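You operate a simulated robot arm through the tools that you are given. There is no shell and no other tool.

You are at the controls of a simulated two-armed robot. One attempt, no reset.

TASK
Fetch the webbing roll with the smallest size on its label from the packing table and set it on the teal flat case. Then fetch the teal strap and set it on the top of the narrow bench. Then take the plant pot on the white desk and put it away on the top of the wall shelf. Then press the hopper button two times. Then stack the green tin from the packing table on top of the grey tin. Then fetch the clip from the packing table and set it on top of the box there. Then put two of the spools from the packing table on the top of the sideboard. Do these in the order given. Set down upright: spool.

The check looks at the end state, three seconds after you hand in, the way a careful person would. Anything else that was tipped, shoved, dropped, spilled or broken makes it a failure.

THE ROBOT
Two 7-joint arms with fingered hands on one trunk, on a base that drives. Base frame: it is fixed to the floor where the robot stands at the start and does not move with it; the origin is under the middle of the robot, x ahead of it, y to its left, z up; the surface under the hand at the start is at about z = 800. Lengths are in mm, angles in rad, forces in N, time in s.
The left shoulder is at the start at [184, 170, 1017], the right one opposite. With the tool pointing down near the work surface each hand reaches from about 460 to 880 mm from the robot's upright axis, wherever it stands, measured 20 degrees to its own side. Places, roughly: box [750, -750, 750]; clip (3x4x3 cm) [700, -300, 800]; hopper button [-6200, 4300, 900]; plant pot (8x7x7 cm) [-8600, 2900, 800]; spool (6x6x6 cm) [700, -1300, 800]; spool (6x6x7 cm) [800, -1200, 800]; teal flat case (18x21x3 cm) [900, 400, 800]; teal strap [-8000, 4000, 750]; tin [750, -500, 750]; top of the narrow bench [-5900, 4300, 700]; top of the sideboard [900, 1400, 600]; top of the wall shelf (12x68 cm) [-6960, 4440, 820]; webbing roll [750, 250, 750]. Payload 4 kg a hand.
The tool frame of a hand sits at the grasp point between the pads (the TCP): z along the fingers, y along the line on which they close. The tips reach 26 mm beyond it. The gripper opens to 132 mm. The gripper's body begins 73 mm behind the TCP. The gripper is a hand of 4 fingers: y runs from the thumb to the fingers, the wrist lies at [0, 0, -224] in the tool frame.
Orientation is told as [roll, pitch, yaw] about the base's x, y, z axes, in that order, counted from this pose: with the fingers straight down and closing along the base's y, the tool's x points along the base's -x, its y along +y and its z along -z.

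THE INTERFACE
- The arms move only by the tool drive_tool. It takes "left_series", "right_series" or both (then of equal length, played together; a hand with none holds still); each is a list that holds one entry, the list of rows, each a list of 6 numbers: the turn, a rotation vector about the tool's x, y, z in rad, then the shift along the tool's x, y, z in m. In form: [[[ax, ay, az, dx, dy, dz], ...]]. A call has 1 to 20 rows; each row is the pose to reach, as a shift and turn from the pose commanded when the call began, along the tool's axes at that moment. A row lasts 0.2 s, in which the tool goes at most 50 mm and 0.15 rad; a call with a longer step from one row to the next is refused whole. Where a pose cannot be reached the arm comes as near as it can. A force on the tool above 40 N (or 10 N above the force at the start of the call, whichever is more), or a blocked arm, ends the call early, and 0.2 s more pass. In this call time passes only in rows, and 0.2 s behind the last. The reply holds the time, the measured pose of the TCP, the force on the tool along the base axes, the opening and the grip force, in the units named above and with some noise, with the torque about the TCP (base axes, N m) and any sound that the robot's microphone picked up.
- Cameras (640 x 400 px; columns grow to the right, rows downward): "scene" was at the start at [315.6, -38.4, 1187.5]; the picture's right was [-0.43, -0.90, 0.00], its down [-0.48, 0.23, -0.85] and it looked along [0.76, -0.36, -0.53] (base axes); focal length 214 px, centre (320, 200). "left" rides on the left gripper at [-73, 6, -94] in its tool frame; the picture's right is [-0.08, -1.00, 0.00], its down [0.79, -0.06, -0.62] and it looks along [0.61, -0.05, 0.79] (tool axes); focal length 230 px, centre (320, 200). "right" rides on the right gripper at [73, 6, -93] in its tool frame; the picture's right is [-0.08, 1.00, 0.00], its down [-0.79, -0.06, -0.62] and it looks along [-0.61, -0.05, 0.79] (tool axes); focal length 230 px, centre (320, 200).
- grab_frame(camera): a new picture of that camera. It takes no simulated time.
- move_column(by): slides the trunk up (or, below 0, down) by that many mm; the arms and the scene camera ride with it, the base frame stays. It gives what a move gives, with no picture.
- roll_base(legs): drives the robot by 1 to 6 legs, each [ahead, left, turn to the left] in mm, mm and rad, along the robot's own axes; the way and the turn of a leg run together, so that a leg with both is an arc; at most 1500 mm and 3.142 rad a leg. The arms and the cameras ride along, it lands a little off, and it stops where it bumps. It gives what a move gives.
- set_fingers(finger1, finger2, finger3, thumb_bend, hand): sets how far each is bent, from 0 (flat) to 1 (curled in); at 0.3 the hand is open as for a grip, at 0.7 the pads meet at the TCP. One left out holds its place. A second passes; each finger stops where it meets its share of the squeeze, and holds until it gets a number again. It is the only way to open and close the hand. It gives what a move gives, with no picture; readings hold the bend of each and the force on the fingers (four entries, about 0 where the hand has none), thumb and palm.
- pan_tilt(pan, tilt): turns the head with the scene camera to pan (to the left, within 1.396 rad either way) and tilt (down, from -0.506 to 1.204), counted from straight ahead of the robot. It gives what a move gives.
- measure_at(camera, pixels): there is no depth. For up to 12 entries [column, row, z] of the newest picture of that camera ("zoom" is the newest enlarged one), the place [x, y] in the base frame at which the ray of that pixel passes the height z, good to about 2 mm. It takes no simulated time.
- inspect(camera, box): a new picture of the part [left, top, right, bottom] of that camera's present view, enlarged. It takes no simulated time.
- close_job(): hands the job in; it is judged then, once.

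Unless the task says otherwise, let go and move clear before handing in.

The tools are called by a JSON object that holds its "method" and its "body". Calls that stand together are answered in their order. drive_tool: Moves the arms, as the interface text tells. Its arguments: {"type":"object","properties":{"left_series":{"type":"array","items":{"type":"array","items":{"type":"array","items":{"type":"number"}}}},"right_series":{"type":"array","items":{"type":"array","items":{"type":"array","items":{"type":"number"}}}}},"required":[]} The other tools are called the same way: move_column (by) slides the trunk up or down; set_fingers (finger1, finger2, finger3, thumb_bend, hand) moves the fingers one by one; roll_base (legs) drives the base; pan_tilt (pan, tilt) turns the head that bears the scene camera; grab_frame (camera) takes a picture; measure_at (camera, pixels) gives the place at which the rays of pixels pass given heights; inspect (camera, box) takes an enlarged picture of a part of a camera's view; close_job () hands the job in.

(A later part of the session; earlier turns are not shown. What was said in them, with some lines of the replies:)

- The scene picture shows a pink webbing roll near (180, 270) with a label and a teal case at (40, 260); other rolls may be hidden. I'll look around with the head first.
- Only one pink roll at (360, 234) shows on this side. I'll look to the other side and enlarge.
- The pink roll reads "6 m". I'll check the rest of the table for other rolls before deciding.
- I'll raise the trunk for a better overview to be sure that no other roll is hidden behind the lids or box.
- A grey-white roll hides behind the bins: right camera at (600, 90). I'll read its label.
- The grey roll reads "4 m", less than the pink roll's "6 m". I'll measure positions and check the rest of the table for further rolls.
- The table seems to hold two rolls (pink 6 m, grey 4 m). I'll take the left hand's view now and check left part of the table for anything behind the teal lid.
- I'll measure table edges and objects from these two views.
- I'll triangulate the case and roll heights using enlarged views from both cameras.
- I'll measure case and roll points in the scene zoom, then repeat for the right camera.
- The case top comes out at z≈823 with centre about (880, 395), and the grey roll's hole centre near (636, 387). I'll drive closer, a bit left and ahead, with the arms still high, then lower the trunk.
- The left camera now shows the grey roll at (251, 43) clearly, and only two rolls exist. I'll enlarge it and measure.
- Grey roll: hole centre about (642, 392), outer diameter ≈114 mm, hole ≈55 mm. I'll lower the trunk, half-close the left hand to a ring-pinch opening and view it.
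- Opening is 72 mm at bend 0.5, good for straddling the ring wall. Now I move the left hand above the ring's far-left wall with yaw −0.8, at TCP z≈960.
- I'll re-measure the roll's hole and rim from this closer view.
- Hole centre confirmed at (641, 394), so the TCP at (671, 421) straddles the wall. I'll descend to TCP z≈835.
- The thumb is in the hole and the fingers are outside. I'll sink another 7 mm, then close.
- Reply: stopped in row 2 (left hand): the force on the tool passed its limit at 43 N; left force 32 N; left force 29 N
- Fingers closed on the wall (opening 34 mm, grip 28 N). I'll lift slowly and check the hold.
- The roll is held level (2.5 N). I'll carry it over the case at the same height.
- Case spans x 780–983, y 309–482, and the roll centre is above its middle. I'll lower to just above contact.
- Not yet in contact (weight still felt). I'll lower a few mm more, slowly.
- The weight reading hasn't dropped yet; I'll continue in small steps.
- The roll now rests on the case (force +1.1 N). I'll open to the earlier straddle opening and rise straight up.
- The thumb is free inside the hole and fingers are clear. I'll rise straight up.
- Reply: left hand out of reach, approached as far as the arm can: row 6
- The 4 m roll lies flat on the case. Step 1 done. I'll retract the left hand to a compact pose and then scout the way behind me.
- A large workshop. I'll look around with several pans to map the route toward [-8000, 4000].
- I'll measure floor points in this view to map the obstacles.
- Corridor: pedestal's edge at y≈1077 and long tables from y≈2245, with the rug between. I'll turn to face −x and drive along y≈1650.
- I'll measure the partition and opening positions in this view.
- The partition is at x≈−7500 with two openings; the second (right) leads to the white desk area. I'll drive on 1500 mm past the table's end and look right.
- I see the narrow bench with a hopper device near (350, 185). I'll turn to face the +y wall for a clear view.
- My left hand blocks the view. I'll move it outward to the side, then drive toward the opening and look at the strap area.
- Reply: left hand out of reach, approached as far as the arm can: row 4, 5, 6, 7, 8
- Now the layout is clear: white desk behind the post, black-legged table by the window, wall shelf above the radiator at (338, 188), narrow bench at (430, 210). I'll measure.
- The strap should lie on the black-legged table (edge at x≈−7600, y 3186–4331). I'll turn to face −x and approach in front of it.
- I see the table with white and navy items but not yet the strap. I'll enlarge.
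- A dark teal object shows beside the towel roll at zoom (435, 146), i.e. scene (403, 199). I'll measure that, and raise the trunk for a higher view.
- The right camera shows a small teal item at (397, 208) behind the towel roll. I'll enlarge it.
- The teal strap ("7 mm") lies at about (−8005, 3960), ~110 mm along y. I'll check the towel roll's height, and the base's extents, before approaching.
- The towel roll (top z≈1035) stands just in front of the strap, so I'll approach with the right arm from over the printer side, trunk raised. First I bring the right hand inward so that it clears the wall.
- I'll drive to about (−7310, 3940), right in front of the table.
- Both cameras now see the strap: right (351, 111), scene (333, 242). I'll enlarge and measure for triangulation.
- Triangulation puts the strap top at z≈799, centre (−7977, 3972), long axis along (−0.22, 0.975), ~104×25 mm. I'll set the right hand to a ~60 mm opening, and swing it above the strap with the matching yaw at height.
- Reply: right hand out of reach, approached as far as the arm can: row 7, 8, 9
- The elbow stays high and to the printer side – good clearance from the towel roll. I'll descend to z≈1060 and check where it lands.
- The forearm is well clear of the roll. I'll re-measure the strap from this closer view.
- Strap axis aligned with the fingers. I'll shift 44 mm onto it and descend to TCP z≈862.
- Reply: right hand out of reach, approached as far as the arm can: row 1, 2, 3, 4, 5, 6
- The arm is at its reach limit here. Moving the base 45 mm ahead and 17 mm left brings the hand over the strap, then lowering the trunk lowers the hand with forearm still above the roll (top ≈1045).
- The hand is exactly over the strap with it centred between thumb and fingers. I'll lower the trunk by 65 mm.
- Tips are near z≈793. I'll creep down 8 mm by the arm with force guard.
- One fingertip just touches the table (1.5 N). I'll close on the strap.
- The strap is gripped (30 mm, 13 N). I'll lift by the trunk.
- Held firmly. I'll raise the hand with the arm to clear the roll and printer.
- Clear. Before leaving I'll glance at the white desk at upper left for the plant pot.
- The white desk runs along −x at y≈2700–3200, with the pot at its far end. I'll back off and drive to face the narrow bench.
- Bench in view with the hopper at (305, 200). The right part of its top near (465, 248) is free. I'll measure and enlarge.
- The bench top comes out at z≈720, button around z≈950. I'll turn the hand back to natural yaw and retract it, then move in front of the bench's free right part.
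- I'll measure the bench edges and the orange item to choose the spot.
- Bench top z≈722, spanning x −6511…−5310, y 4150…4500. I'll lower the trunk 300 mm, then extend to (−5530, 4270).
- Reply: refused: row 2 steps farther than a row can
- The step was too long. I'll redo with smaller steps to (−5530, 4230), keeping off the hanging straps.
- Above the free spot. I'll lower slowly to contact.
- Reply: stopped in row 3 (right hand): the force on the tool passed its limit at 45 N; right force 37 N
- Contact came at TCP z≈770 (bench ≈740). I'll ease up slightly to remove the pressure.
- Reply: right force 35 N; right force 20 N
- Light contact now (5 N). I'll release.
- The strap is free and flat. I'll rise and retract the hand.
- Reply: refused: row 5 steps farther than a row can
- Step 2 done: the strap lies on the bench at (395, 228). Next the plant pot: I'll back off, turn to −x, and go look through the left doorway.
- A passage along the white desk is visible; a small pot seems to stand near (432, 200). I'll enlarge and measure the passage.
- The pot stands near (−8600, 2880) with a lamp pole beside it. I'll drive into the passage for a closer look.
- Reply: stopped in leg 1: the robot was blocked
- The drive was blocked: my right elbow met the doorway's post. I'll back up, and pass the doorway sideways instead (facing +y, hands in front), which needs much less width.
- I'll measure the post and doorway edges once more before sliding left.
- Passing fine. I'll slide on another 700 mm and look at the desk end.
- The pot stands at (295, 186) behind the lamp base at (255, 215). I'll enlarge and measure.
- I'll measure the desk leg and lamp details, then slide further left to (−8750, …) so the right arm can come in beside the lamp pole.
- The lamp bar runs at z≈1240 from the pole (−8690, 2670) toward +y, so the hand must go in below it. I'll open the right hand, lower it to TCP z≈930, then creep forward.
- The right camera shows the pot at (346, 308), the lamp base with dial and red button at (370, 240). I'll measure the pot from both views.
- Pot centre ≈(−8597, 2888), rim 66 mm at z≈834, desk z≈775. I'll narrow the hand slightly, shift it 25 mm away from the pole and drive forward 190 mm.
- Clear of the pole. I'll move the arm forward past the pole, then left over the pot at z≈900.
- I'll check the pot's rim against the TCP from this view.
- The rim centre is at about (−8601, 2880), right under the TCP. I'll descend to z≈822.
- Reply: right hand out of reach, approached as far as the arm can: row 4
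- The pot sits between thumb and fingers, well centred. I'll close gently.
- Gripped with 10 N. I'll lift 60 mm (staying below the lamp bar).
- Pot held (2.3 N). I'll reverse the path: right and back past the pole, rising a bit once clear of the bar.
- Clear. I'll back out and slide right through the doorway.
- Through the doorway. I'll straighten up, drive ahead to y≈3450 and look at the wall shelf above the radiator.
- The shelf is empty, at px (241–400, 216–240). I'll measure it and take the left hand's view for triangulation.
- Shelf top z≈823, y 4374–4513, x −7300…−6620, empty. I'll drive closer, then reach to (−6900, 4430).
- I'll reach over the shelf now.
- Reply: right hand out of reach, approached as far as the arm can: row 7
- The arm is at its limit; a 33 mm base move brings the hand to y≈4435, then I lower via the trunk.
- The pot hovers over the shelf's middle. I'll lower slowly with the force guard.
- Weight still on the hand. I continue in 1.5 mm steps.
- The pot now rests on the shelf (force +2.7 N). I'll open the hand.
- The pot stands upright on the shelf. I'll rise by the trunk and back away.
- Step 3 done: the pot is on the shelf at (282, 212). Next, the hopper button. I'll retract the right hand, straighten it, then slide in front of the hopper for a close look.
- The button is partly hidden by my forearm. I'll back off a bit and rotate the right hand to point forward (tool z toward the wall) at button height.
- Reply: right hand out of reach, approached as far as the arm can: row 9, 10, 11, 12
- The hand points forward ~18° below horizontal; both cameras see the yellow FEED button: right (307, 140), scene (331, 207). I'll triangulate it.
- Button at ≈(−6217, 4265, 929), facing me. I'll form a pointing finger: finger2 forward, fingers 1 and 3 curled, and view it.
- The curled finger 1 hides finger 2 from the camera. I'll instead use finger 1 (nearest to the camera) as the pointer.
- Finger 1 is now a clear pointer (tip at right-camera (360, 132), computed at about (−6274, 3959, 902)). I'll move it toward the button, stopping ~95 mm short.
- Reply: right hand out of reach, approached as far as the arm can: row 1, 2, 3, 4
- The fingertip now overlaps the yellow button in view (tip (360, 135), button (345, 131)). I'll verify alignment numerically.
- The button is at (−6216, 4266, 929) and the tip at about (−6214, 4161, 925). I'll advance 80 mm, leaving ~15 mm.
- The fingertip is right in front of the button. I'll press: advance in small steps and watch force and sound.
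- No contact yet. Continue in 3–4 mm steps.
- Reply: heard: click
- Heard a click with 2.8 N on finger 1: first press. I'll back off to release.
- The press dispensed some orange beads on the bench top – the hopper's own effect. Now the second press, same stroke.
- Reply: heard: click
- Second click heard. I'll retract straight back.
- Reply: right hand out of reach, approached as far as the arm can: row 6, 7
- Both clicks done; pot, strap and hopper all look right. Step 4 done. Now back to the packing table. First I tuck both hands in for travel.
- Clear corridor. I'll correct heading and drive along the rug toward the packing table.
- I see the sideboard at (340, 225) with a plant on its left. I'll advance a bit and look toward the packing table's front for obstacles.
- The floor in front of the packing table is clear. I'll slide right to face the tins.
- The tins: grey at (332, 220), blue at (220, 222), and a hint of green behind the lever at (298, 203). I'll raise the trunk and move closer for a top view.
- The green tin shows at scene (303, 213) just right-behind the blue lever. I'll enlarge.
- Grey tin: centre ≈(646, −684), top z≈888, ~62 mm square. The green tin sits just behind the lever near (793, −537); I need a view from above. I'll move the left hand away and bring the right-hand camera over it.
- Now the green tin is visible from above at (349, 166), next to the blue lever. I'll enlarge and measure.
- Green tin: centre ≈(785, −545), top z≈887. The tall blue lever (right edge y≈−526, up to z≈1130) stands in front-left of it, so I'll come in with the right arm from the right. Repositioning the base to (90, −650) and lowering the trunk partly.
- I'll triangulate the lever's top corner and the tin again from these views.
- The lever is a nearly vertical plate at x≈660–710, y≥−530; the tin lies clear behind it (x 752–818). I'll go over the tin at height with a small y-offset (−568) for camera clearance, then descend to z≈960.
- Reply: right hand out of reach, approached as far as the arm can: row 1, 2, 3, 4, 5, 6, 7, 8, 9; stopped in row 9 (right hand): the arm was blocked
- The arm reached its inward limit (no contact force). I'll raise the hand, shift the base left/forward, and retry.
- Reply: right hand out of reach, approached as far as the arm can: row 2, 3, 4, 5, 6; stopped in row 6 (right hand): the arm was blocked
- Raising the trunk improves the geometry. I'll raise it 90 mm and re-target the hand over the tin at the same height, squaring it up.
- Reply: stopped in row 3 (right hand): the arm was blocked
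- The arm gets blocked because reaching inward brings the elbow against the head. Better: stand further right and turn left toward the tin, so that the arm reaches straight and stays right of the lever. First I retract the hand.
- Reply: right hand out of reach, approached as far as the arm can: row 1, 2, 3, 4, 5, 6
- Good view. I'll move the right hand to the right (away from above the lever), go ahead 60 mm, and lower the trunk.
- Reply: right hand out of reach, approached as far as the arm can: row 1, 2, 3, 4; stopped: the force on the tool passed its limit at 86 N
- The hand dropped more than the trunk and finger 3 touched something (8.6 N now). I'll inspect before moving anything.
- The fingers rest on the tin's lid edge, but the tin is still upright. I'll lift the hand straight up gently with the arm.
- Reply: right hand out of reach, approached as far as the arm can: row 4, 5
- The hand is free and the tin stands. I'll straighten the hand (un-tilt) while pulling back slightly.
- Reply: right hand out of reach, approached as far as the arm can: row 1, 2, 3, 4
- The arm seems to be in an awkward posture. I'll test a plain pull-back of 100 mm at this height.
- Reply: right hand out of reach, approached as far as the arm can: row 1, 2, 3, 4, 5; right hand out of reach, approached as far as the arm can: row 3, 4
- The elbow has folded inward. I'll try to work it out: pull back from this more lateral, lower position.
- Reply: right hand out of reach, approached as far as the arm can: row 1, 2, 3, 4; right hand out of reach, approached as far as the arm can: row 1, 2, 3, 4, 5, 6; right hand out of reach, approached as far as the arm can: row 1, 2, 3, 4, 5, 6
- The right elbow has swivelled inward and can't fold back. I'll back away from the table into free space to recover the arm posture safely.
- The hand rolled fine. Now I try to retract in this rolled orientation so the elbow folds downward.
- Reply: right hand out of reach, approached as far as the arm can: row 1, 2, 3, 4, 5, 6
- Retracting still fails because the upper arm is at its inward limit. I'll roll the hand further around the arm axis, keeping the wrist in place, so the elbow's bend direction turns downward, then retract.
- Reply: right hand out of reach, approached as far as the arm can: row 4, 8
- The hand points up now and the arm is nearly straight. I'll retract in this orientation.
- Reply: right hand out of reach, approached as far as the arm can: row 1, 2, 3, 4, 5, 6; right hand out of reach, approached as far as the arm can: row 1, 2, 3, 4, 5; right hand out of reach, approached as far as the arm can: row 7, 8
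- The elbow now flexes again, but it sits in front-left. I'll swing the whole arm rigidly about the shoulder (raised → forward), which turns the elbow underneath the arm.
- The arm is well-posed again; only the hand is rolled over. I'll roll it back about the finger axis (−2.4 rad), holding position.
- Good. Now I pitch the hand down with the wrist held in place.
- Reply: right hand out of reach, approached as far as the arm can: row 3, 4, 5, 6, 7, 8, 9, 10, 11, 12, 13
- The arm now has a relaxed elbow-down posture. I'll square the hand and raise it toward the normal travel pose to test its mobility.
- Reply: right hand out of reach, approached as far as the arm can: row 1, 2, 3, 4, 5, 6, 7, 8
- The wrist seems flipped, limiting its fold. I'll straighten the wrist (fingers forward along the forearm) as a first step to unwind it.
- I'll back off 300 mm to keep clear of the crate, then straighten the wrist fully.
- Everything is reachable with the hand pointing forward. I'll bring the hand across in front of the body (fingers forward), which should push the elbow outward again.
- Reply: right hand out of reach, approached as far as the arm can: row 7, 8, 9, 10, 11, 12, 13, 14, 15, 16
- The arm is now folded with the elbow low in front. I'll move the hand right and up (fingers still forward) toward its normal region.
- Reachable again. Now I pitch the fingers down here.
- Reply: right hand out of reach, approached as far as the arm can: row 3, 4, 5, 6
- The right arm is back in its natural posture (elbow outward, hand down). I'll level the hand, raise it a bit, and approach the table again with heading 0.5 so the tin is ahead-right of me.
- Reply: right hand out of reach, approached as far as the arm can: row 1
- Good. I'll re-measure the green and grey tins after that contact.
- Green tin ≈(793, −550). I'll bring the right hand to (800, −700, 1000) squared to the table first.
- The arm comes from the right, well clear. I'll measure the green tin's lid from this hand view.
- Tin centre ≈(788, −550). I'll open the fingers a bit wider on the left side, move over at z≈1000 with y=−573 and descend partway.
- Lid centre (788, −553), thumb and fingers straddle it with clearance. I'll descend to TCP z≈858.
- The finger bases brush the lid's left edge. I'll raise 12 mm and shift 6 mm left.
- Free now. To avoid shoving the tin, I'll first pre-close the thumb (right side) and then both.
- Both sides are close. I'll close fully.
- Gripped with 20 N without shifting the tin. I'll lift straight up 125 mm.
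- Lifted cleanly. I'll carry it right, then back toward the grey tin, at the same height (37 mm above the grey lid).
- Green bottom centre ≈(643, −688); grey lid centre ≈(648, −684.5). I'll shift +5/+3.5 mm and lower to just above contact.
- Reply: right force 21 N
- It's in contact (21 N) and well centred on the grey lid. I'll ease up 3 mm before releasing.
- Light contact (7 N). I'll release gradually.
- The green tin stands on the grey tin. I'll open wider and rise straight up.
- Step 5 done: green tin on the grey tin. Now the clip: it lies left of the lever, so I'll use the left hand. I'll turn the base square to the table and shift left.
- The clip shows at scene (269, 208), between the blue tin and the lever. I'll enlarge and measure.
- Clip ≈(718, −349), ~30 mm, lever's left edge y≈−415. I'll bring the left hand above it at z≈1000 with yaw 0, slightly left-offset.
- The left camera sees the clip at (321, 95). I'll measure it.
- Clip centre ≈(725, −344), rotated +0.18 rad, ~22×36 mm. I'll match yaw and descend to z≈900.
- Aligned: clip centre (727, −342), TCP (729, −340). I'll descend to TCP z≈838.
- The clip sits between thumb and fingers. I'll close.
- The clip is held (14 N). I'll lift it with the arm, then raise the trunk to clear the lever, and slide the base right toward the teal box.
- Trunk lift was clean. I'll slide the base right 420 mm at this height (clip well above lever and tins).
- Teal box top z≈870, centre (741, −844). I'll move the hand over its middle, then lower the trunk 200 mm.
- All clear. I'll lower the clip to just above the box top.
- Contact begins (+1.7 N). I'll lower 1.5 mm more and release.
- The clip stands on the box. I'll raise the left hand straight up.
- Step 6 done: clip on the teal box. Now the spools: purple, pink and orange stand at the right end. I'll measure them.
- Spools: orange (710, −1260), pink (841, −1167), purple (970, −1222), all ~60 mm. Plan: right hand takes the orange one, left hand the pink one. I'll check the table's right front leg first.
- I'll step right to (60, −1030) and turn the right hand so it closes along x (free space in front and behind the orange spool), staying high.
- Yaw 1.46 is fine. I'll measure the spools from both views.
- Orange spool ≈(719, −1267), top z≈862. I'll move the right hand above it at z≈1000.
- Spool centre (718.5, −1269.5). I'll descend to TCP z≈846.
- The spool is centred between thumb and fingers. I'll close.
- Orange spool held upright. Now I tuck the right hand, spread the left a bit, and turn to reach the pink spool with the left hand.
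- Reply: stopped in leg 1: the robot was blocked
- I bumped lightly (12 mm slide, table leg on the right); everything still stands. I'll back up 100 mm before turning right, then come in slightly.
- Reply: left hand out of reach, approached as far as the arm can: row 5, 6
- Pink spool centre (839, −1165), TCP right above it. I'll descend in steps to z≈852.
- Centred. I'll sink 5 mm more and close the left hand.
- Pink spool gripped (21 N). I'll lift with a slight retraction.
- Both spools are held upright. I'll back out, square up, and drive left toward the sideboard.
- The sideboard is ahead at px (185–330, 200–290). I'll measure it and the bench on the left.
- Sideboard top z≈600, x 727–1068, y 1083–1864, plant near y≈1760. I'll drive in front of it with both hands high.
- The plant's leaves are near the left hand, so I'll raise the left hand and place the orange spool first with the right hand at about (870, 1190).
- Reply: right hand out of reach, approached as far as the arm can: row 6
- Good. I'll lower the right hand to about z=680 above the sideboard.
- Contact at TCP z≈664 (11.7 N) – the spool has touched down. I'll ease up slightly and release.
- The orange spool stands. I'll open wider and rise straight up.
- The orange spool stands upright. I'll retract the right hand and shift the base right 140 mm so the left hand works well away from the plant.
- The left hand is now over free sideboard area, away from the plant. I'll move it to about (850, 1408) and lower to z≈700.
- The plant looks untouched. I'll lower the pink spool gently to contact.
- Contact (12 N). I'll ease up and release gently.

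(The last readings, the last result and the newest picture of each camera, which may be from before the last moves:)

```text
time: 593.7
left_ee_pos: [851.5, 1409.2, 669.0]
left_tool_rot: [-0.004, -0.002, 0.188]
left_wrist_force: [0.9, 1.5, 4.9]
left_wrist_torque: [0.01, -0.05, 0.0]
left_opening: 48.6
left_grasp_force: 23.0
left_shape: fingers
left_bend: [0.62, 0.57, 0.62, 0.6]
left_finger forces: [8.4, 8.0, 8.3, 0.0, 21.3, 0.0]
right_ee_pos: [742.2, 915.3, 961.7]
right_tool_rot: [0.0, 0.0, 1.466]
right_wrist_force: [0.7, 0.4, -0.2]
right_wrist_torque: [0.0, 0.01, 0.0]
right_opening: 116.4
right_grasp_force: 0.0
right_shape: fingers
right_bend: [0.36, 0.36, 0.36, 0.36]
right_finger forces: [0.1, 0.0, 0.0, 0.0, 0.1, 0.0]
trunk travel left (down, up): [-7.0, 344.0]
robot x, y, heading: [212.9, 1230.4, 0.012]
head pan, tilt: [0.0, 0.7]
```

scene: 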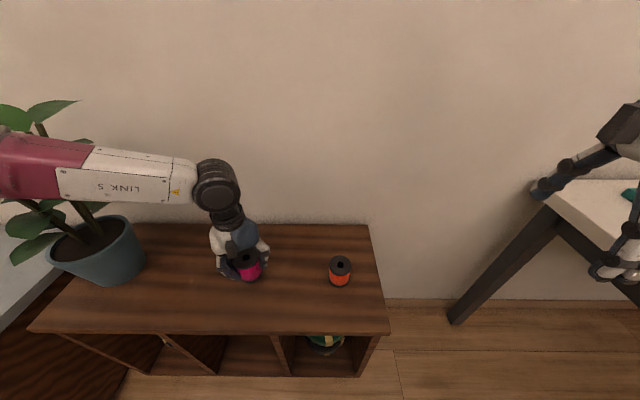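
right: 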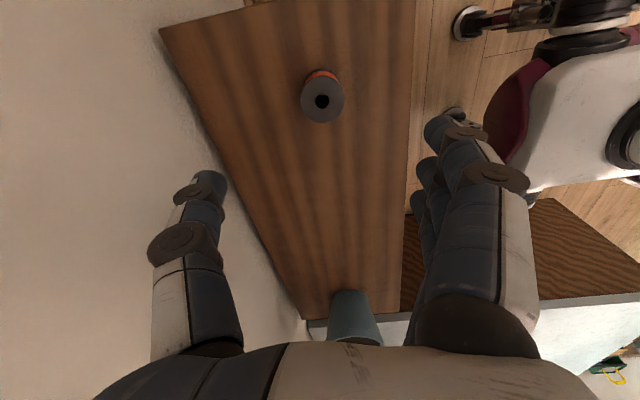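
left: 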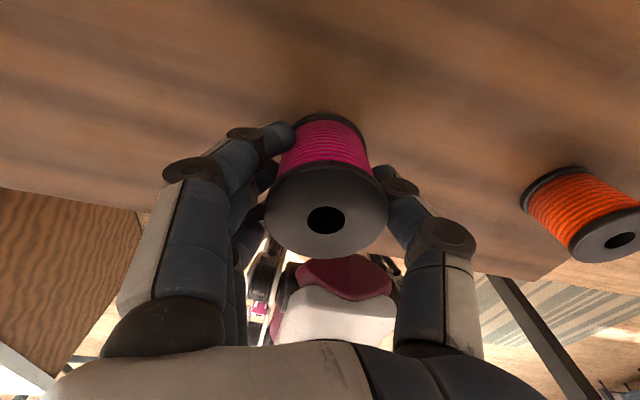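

{"method": "set_fingers", "body": {"hand": "left", "finger1": 0.56, "finger2": 0.52, "finger3": 0.56, "thumb_bend": 0.55}}

{"method": "set_fingers", "body": {"hand": "left", "finger1": 0.34, "finger2": 0.34, "finger3": 0.34, "thumb_bend": 0.34}}

{"method": "grab_frame", "body": {"camera": "left"}}

{"method": "inspect", "body": {"camera": "scene", "box": [190, 200, 360, 310]}}

```text
time: 594.7
left_ee_pos: [850.8, 1407.6, 670.0]
left_tool_rot: [-0.004, 0.0, 0.188]
left_wrist_force: [-0.5, -0.4, 0.6]
left_wrist_torque: [-0.03, 0.04, 0.0]
left_opening: 54.1
left_grasp_force: 0.9
left_shape: fingers
left_bend: [0.56, 0.52, 0.56, 0.55]
left_finger forces: [0.1, 0.4, 0.1, 0.1, 0.7, 0.1]
right_ee_pos: [742.1, 916.1, 961.2]
right_tool_rot: [0.0, 0.0, 1.465]
right_wrist_force: [0.2, 0.5, 0.8]
right_wrist_torque: [-0.03, -0.01, -0.01]
right_opening: 116.4
right_grasp_force: 0.1
right_shape: fingers
right_bend: [0.36, 0.36, 0.36, 0.36]
right_finger forces: [0.0, 0.1, 0.0, 0.0, 0.0, 0.0]
trunk travel left (down, up): [-7.0, 344.0]
robot x, y, heading: [212.7, 1228.9, 0.012]
head pan, tilt: [0.0, 0.7]
```

```text
time: 595.7
left_ee_pos: [850.9, 1407.3, 669.1]
left_tool_rot: [-0.003, -0.003, 0.189]
left_wrist_force: [0.5, 0.4, -0.1]
left_wrist_torque: [0.0, -0.02, 0.03]
left_opening: 122.9
left_grasp_force: 0.1
left_shape: fingers
left_bend: [0.34, 0.34, 0.34, 0.34]
left_finger forces: [0.0, 0.1, 0.1, 0.0, 0.1, 0.0]
right_ee_pos: [742.6, 914.9, 961.7]
right_tool_rot: [-0.001, 0.0, 1.464]
right_wrist_force: [0.2, 0.8, 0.5]
right_wrist_torque: [-0.01, 0.01, -0.01]
right_opening: 116.4
right_grasp_force: 0.1
right_shape: fingers
right_bend: [0.36, 0.36, 0.36, 0.36]
right_finger forces: [0.1, 0.1, 0.0, 0.0, 0.0, 0.1]
trunk travel left (down, up): [-7.0, 344.0]
robot x, y, heading: [210.9, 1228.5, 0.008]
head pan, tilt: [0.0, 0.7]
```

```text
taken
```

left: 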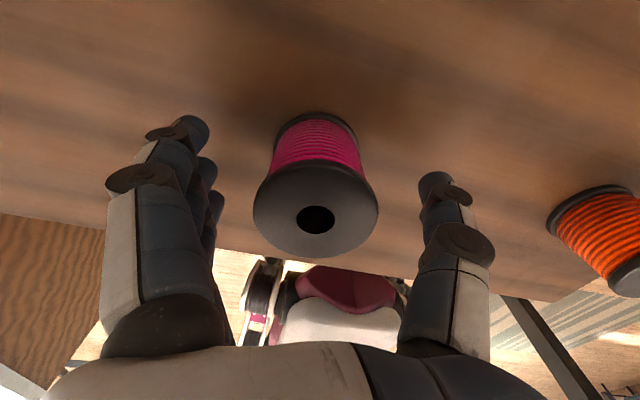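

```text
3.64 times, centred on (275, 255) of scene
```

zoom: 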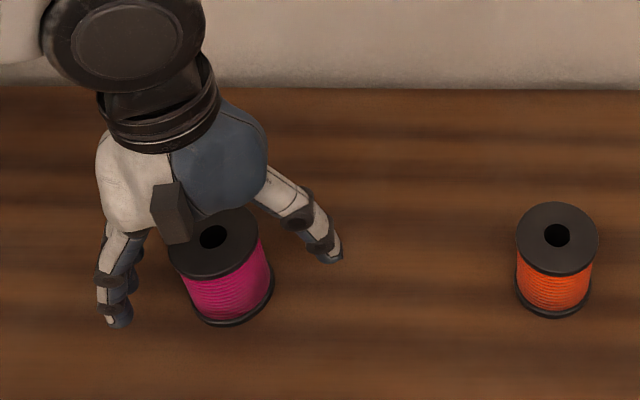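

The pink spool stands upright on its own. I'll rise straight up and back away.

{"method": "drive_tool", "body": {"left_series": [[[0, 0, 0, 0, 0, -0.02], [0, 0, 0, 0, 0, -0.06], [0, 0, 0, 0, 0, -0.1], [0, 0, 0, 0, 0, -0.145], [0, 0, 0, 0, 0, -0.19], [0, 0, 0, 0, 0, -0.235], [0, 0, 0, 0, 0, -0.28]]]}}

{"method": "roll_base", "body": {"legs": [[-350, 0, 0]]}}

{"method": "grab_frame", "body": {"camera": "scene"}}

{"method": "inspect", "body": {"camera": "scene", "box": [150, 150, 400, 300]}}

```text
time: 597.3
left_ee_pos: [850.6, 1412.0, 951.5]
left_tool_rot: [-0.004, -0.003, 0.188]
left_wrist_force: [0.5, -0.5, -0.9]
left_wrist_torque: [0.02, 0.0, 0.03]
left_opening: 122.8
left_grasp_force: 0.0
left_shape: fingers
left_bend: [0.34, 0.34, 0.34, 0.34]
left_finger forces: [0.1, 0.0, 0.0, 0.1, 0.0, 0.0]
right_ee_pos: [742.3, 915.9, 961.7]
right_tool_rot: [-0.001, 0.0, 1.465]
right_wrist_force: [-0.2, 0.2, -0.1]
right_wrist_torque: [-0.03, -0.01, 0.02]
right_opening: 116.4
right_grasp_force: 0.1
right_shape: fingers
right_bend: [0.36, 0.36, 0.36, 0.36]
right_finger forces: [0.0, 0.0, 0.0, 0.0, 0.0, 0.1]
trunk travel left (down, up): [-7.0, 344.0]
robot x, y, heading: [210.2, 1229.0, 0.007]
head pan, tilt: [0.0, 0.7]
```

```text
time: 599.5
left_ee_pos: [511.8, 1409.4, 951.9]
left_tool_rot: [-0.003, -0.001, 0.189]
left_wrist_force: [0.6, 0.5, -0.4]
left_wrist_torque: [0.02, -0.03, 0.0]
left_opening: 122.9
left_grasp_force: 0.1
left_shape: fingers
left_bend: [0.34, 0.34, 0.34, 0.34]
left_finger forces: [0.0, 0.0, 0.0, 0.0, 0.0, 0.1]
right_ee_pos: [404.1, 912.8, 961.7]
right_tool_rot: [-0.001, 0.0, 1.465]
right_wrist_force: [-0.8, -0.2, 0.0]
right_wrist_torque: [0.0, -0.01, 0.03]
right_opening: 116.2
right_grasp_force: 0.0
right_shape: fingers
right_bend: [0.36, 0.36, 0.36, 0.36]
right_finger forces: [0.0, 0.1, 0.1, 0.0, 0.1, 0.1]
trunk travel left (down, up): [-7.0, 344.0]
robot x, y, heading: [-127.1, 1224.6, 0.006]
head pan, tilt: [0.0, 0.7]
```

```text
taken
```

scene: 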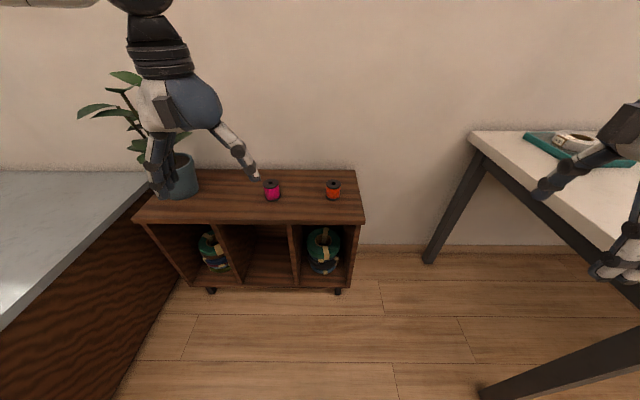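

```text
2.56 times, centred on (275, 225) of scene
```

zoom: 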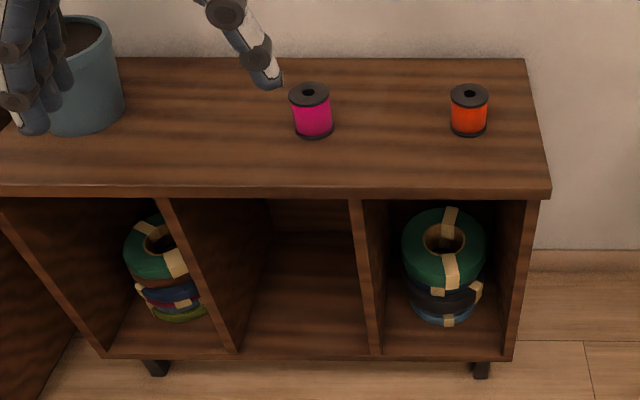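

Both spools stand upright on the sideboard and both hands are clear. A last look at the packing table before handing in.

{"method": "pan_tilt", "body": {"pan": -0.75, "tilt": 0.3}}

{"method": "grab_frame", "body": {"camera": "scene"}}

{"method": "inspect", "body": {"camera": "scene", "box": [160, 120, 480, 280]}}

```text
time: 600.6
left_ee_pos: [512.3, 1409.7, 950.8]
left_tool_rot: [-0.003, -0.002, 0.189]
left_wrist_force: [0.2, -0.1, -0.1]
left_wrist_torque: [-0.01, -0.02, -0.04]
left_opening: 122.7
left_grasp_force: 0.0
left_shape: fingers
left_bend: [0.34, 0.34, 0.34, 0.34]
left_finger forces: [0.1, 0.0, 0.1, 0.0, 0.0, 0.0]
right_ee_pos: [403.9, 912.6, 960.6]
right_tool_rot: [-0.002, 0.002, 1.466]
right_wrist_force: [-0.1, 0.6, 0.0]
right_wrist_torque: [0.0, 0.01, 0.0]
right_opening: 116.1
right_grasp_force: 0.1
right_shape: fingers
right_bend: [0.36, 0.36, 0.36, 0.36]
right_finger forces: [0.0, 0.1, 0.0, 0.0, 0.0, 0.1]
trunk travel left (down, up): [-7.0, 344.0]
robot x, y, heading: [-126.2, 1222.7, 0.011]
head pan, tilt: [-0.75, 0.3]
```

```text
taken
```

scene: 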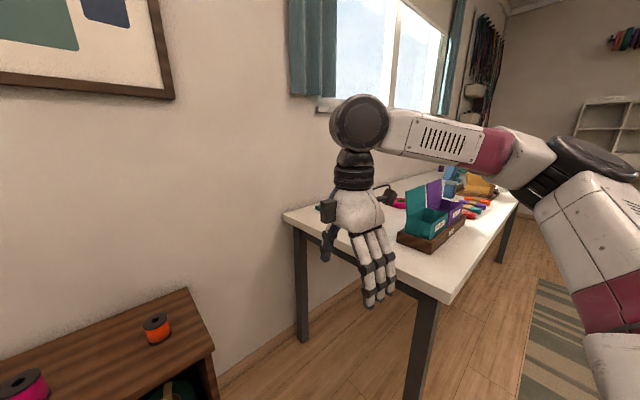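

```text
2.00 times, centred on (320, 200) of scene
```

zoom: 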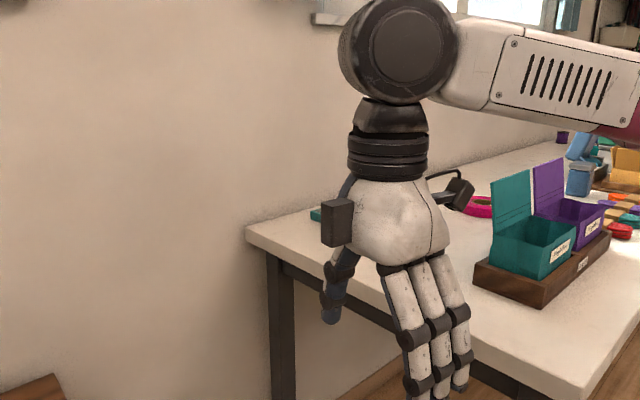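

My own hand hides the table. I'll back up a bit more for an unobstructed check.

{"method": "roll_base", "body": {"legs": [[-450, -700, 0]]}}

{"method": "pan_tilt", "body": {"pan": -0.35, "tilt": 0.3}}

{"method": "grab_frame", "body": {"camera": "scene"}}

{"method": "inspect", "body": {"camera": "scene", "box": [200, 130, 480, 270]}}

```text
time: 607.2
left_ee_pos: [64.2, 701.3, 950.6]
left_tool_rot: [-0.003, -0.002, 0.187]
left_wrist_force: [-0.3, 0.1, 0.5]
left_wrist_torque: [0.0, -0.01, 0.01]
left_opening: 122.7
left_grasp_force: 0.1
left_shape: fingers
left_bend: [0.34, 0.34, 0.34, 0.34]
left_finger forces: [0.0, 0.0, 0.0, 0.0, 0.0, 0.1]
right_ee_pos: [-46.3, 205.8, 961.2]
right_tool_rot: [-0.001, 0.0, 1.465]
right_wrist_force: [0.2, 0.1, 0.5]
right_wrist_torque: [0.03, 0.01, -0.02]
right_opening: 116.6
right_grasp_force: 0.1
right_shape: fingers
right_bend: [0.36, 0.36, 0.36, 0.36]
right_finger forces: [0.0, 0.0, 0.1, 0.0, 0.0, 0.1]
trunk travel left (down, up): [-7.0, 344.0]
robot x, y, heading: [-579.0, 516.9, 0.004]
head pan, tilt: [-0.75, 0.3]
```

```text
time: 608.1
left_ee_pos: [63.6, 702.0, 950.4]
left_tool_rot: [-0.003, -0.003, 0.188]
left_wrist_force: [0.2, -0.5, -0.9]
left_wrist_torque: [0.01, 0.01, 0.01]
left_opening: 122.8
left_grasp_force: 0.0
left_shape: fingers
left_bend: [0.34, 0.34, 0.34, 0.34]
left_finger forces: [0.1, 0.0, 0.0, 0.0, 0.0, 0.0]
right_ee_pos: [-45.0, 206.0, 960.7]
right_tool_rot: [-0.001, -0.001, 1.465]
right_wrist_force: [0.1, 0.3, 0.6]
right_wrist_torque: [0.03, 0.0, -0.01]
right_opening: 116.2
right_grasp_force: 0.1
right_shape: fingers
right_bend: [0.36, 0.36, 0.36, 0.36]
right_finger forces: [0.0, 0.0, 0.0, 0.1, 0.0, 0.0]
trunk travel left (down, up): [-7.0, 344.0]
robot x, y, heading: [-578.4, 521.2, 0.005]
head pan, tilt: [-0.351, 0.3]
```

```text
taken
```

scene: 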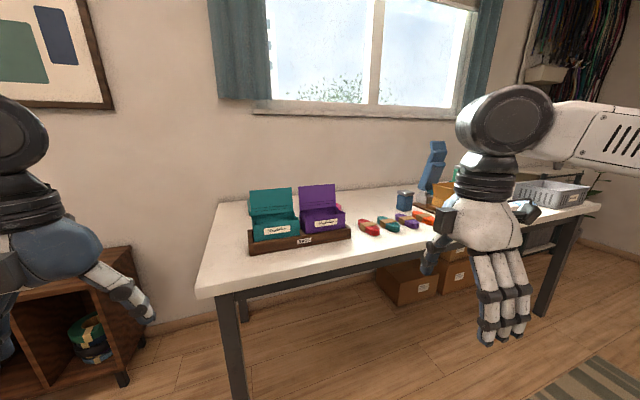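

```text
2.29 times, centred on (340, 200) of scene
```

zoom: 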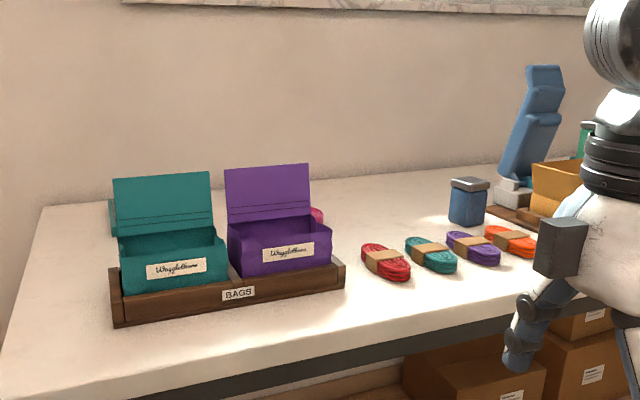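

The left part is in order. One more look at the right part.

{"method": "roll_base", "body": {"legs": [[0, -900, 0]]}}

{"method": "pan_tilt", "body": {"pan": -0.05, "tilt": 0.35}}

{"method": "inspect", "body": {"camera": "scene", "box": [180, 120, 500, 290]}}

```text
time: 616.3
left_ee_pos: [70.0, -188.8, 950.1]
left_tool_rot: [-0.003, -0.001, 0.192]
left_wrist_force: [0.0, 0.2, -0.5]
left_wrist_torque: [0.0, -0.01, 0.0]
left_opening: 123.0
left_grasp_force: 0.1
left_shape: fingers
left_bend: [0.34, 0.34, 0.34, 0.34]
left_finger forces: [0.1, 0.1, 0.0, 0.0, 0.1, 0.0]
right_ee_pos: [-34.8, -684.1, 961.1]
right_tool_rot: [-0.001, 0.0, 1.472]
right_wrist_force: [-0.7, 0.6, 0.5]
right_wrist_torque: [-0.02, 0.03, 0.0]
right_opening: 116.5
right_grasp_force: 0.0
right_shape: fingers
right_bend: [0.36, 0.36, 0.36, 0.36]
right_finger forces: [0.1, 0.1, 0.0, 0.0, 0.0, 0.0]
trunk travel left (down, up): [-7.0, 344.0]
robot x, y, heading: [-572.0, -372.0, 0.011]
head pan, tilt: [-0.351, 0.3]
```

```text
time: 617.1
left_ee_pos: [70.8, -188.0, 951.2]
left_tool_rot: [-0.002, 0.0, 0.191]
left_wrist_force: [0.0, 1.0, -0.2]
left_wrist_torque: [0.01, -0.01, 0.0]
left_opening: 122.9
left_grasp_force: 0.0
left_shape: fingers
left_bend: [0.34, 0.34, 0.34, 0.34]
left_finger forces: [0.0, 0.1, 0.1, 0.0, 0.0, 0.1]
right_ee_pos: [-36.3, -685.0, 961.4]
right_tool_rot: [0.0, -0.001, 1.472]
right_wrist_force: [-0.5, 0.7, 0.5]
right_wrist_torque: [0.04, 0.01, 0.03]
right_opening: 116.4
right_grasp_force: 0.1
right_shape: fingers
right_bend: [0.36, 0.36, 0.36, 0.36]
right_finger forces: [0.0, 0.1, 0.0, 0.0, 0.0, 0.0]
trunk travel left (down, up): [-7.0, 344.0]
robot x, y, heading: [-570.0, -376.2, 0.011]
head pan, tilt: [-0.051, 0.351]
```

```text
2.00 times, centred on (340, 205) of scene
```

zoom: 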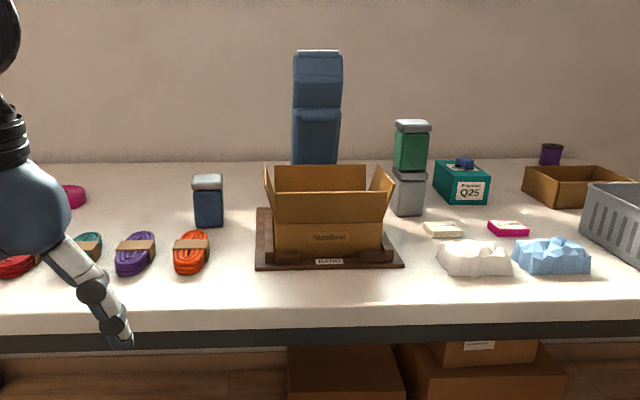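

The enlarged view shows the green tin on the grey tin at (410, 165) and the clip on the teal box at (463, 163). The rest of the table stands as before, and both hands are empty and clear. The other jobs were confirmed when I last saw them, so I'm handing in.

One thing to note: the first hopper press dropped about a dozen orange beads on the narrow bench, and they are still there.

{"method": "close_job", "body": {}}

```text
The job is handed in.
```

All seven steps are done, in the order given, and the job is handed in. One thing could count against it: the first press of the hopper button dropped about a dozen orange beads onto the narrow bench. I left them there.

1. **Webbing roll:** the grey 4 m roll is on the teal flat case; the other roll on the table, the pink one, is 6 m.
2. **Teal strap:** it lies flat on the free right end of the narrow bench.
3. **Plant pot:** it stands upright on the wall shelf.
4. **Hopper button:** I pressed it twice and heard a click each time. The second press added no more beads.
5. **Tins:** the green tin stands on the grey tin.
6. **Clip:** it sits on the teal Q25 box. I took that as "the box", since it matched the place you gave.
7. **Spools:** the orange and pink spools stand upright on the sideboard.

**Bumps:** I bumped a doorway post with an elbow and a table leg with the base. I also pressed down on the green tin's lid before picking it up. I saw nothing tip or fall.

I last saw the strap and the pot at about 326 s and did not check them again. I looked over the packing table just before handing in, and the sideboard shortly before that.
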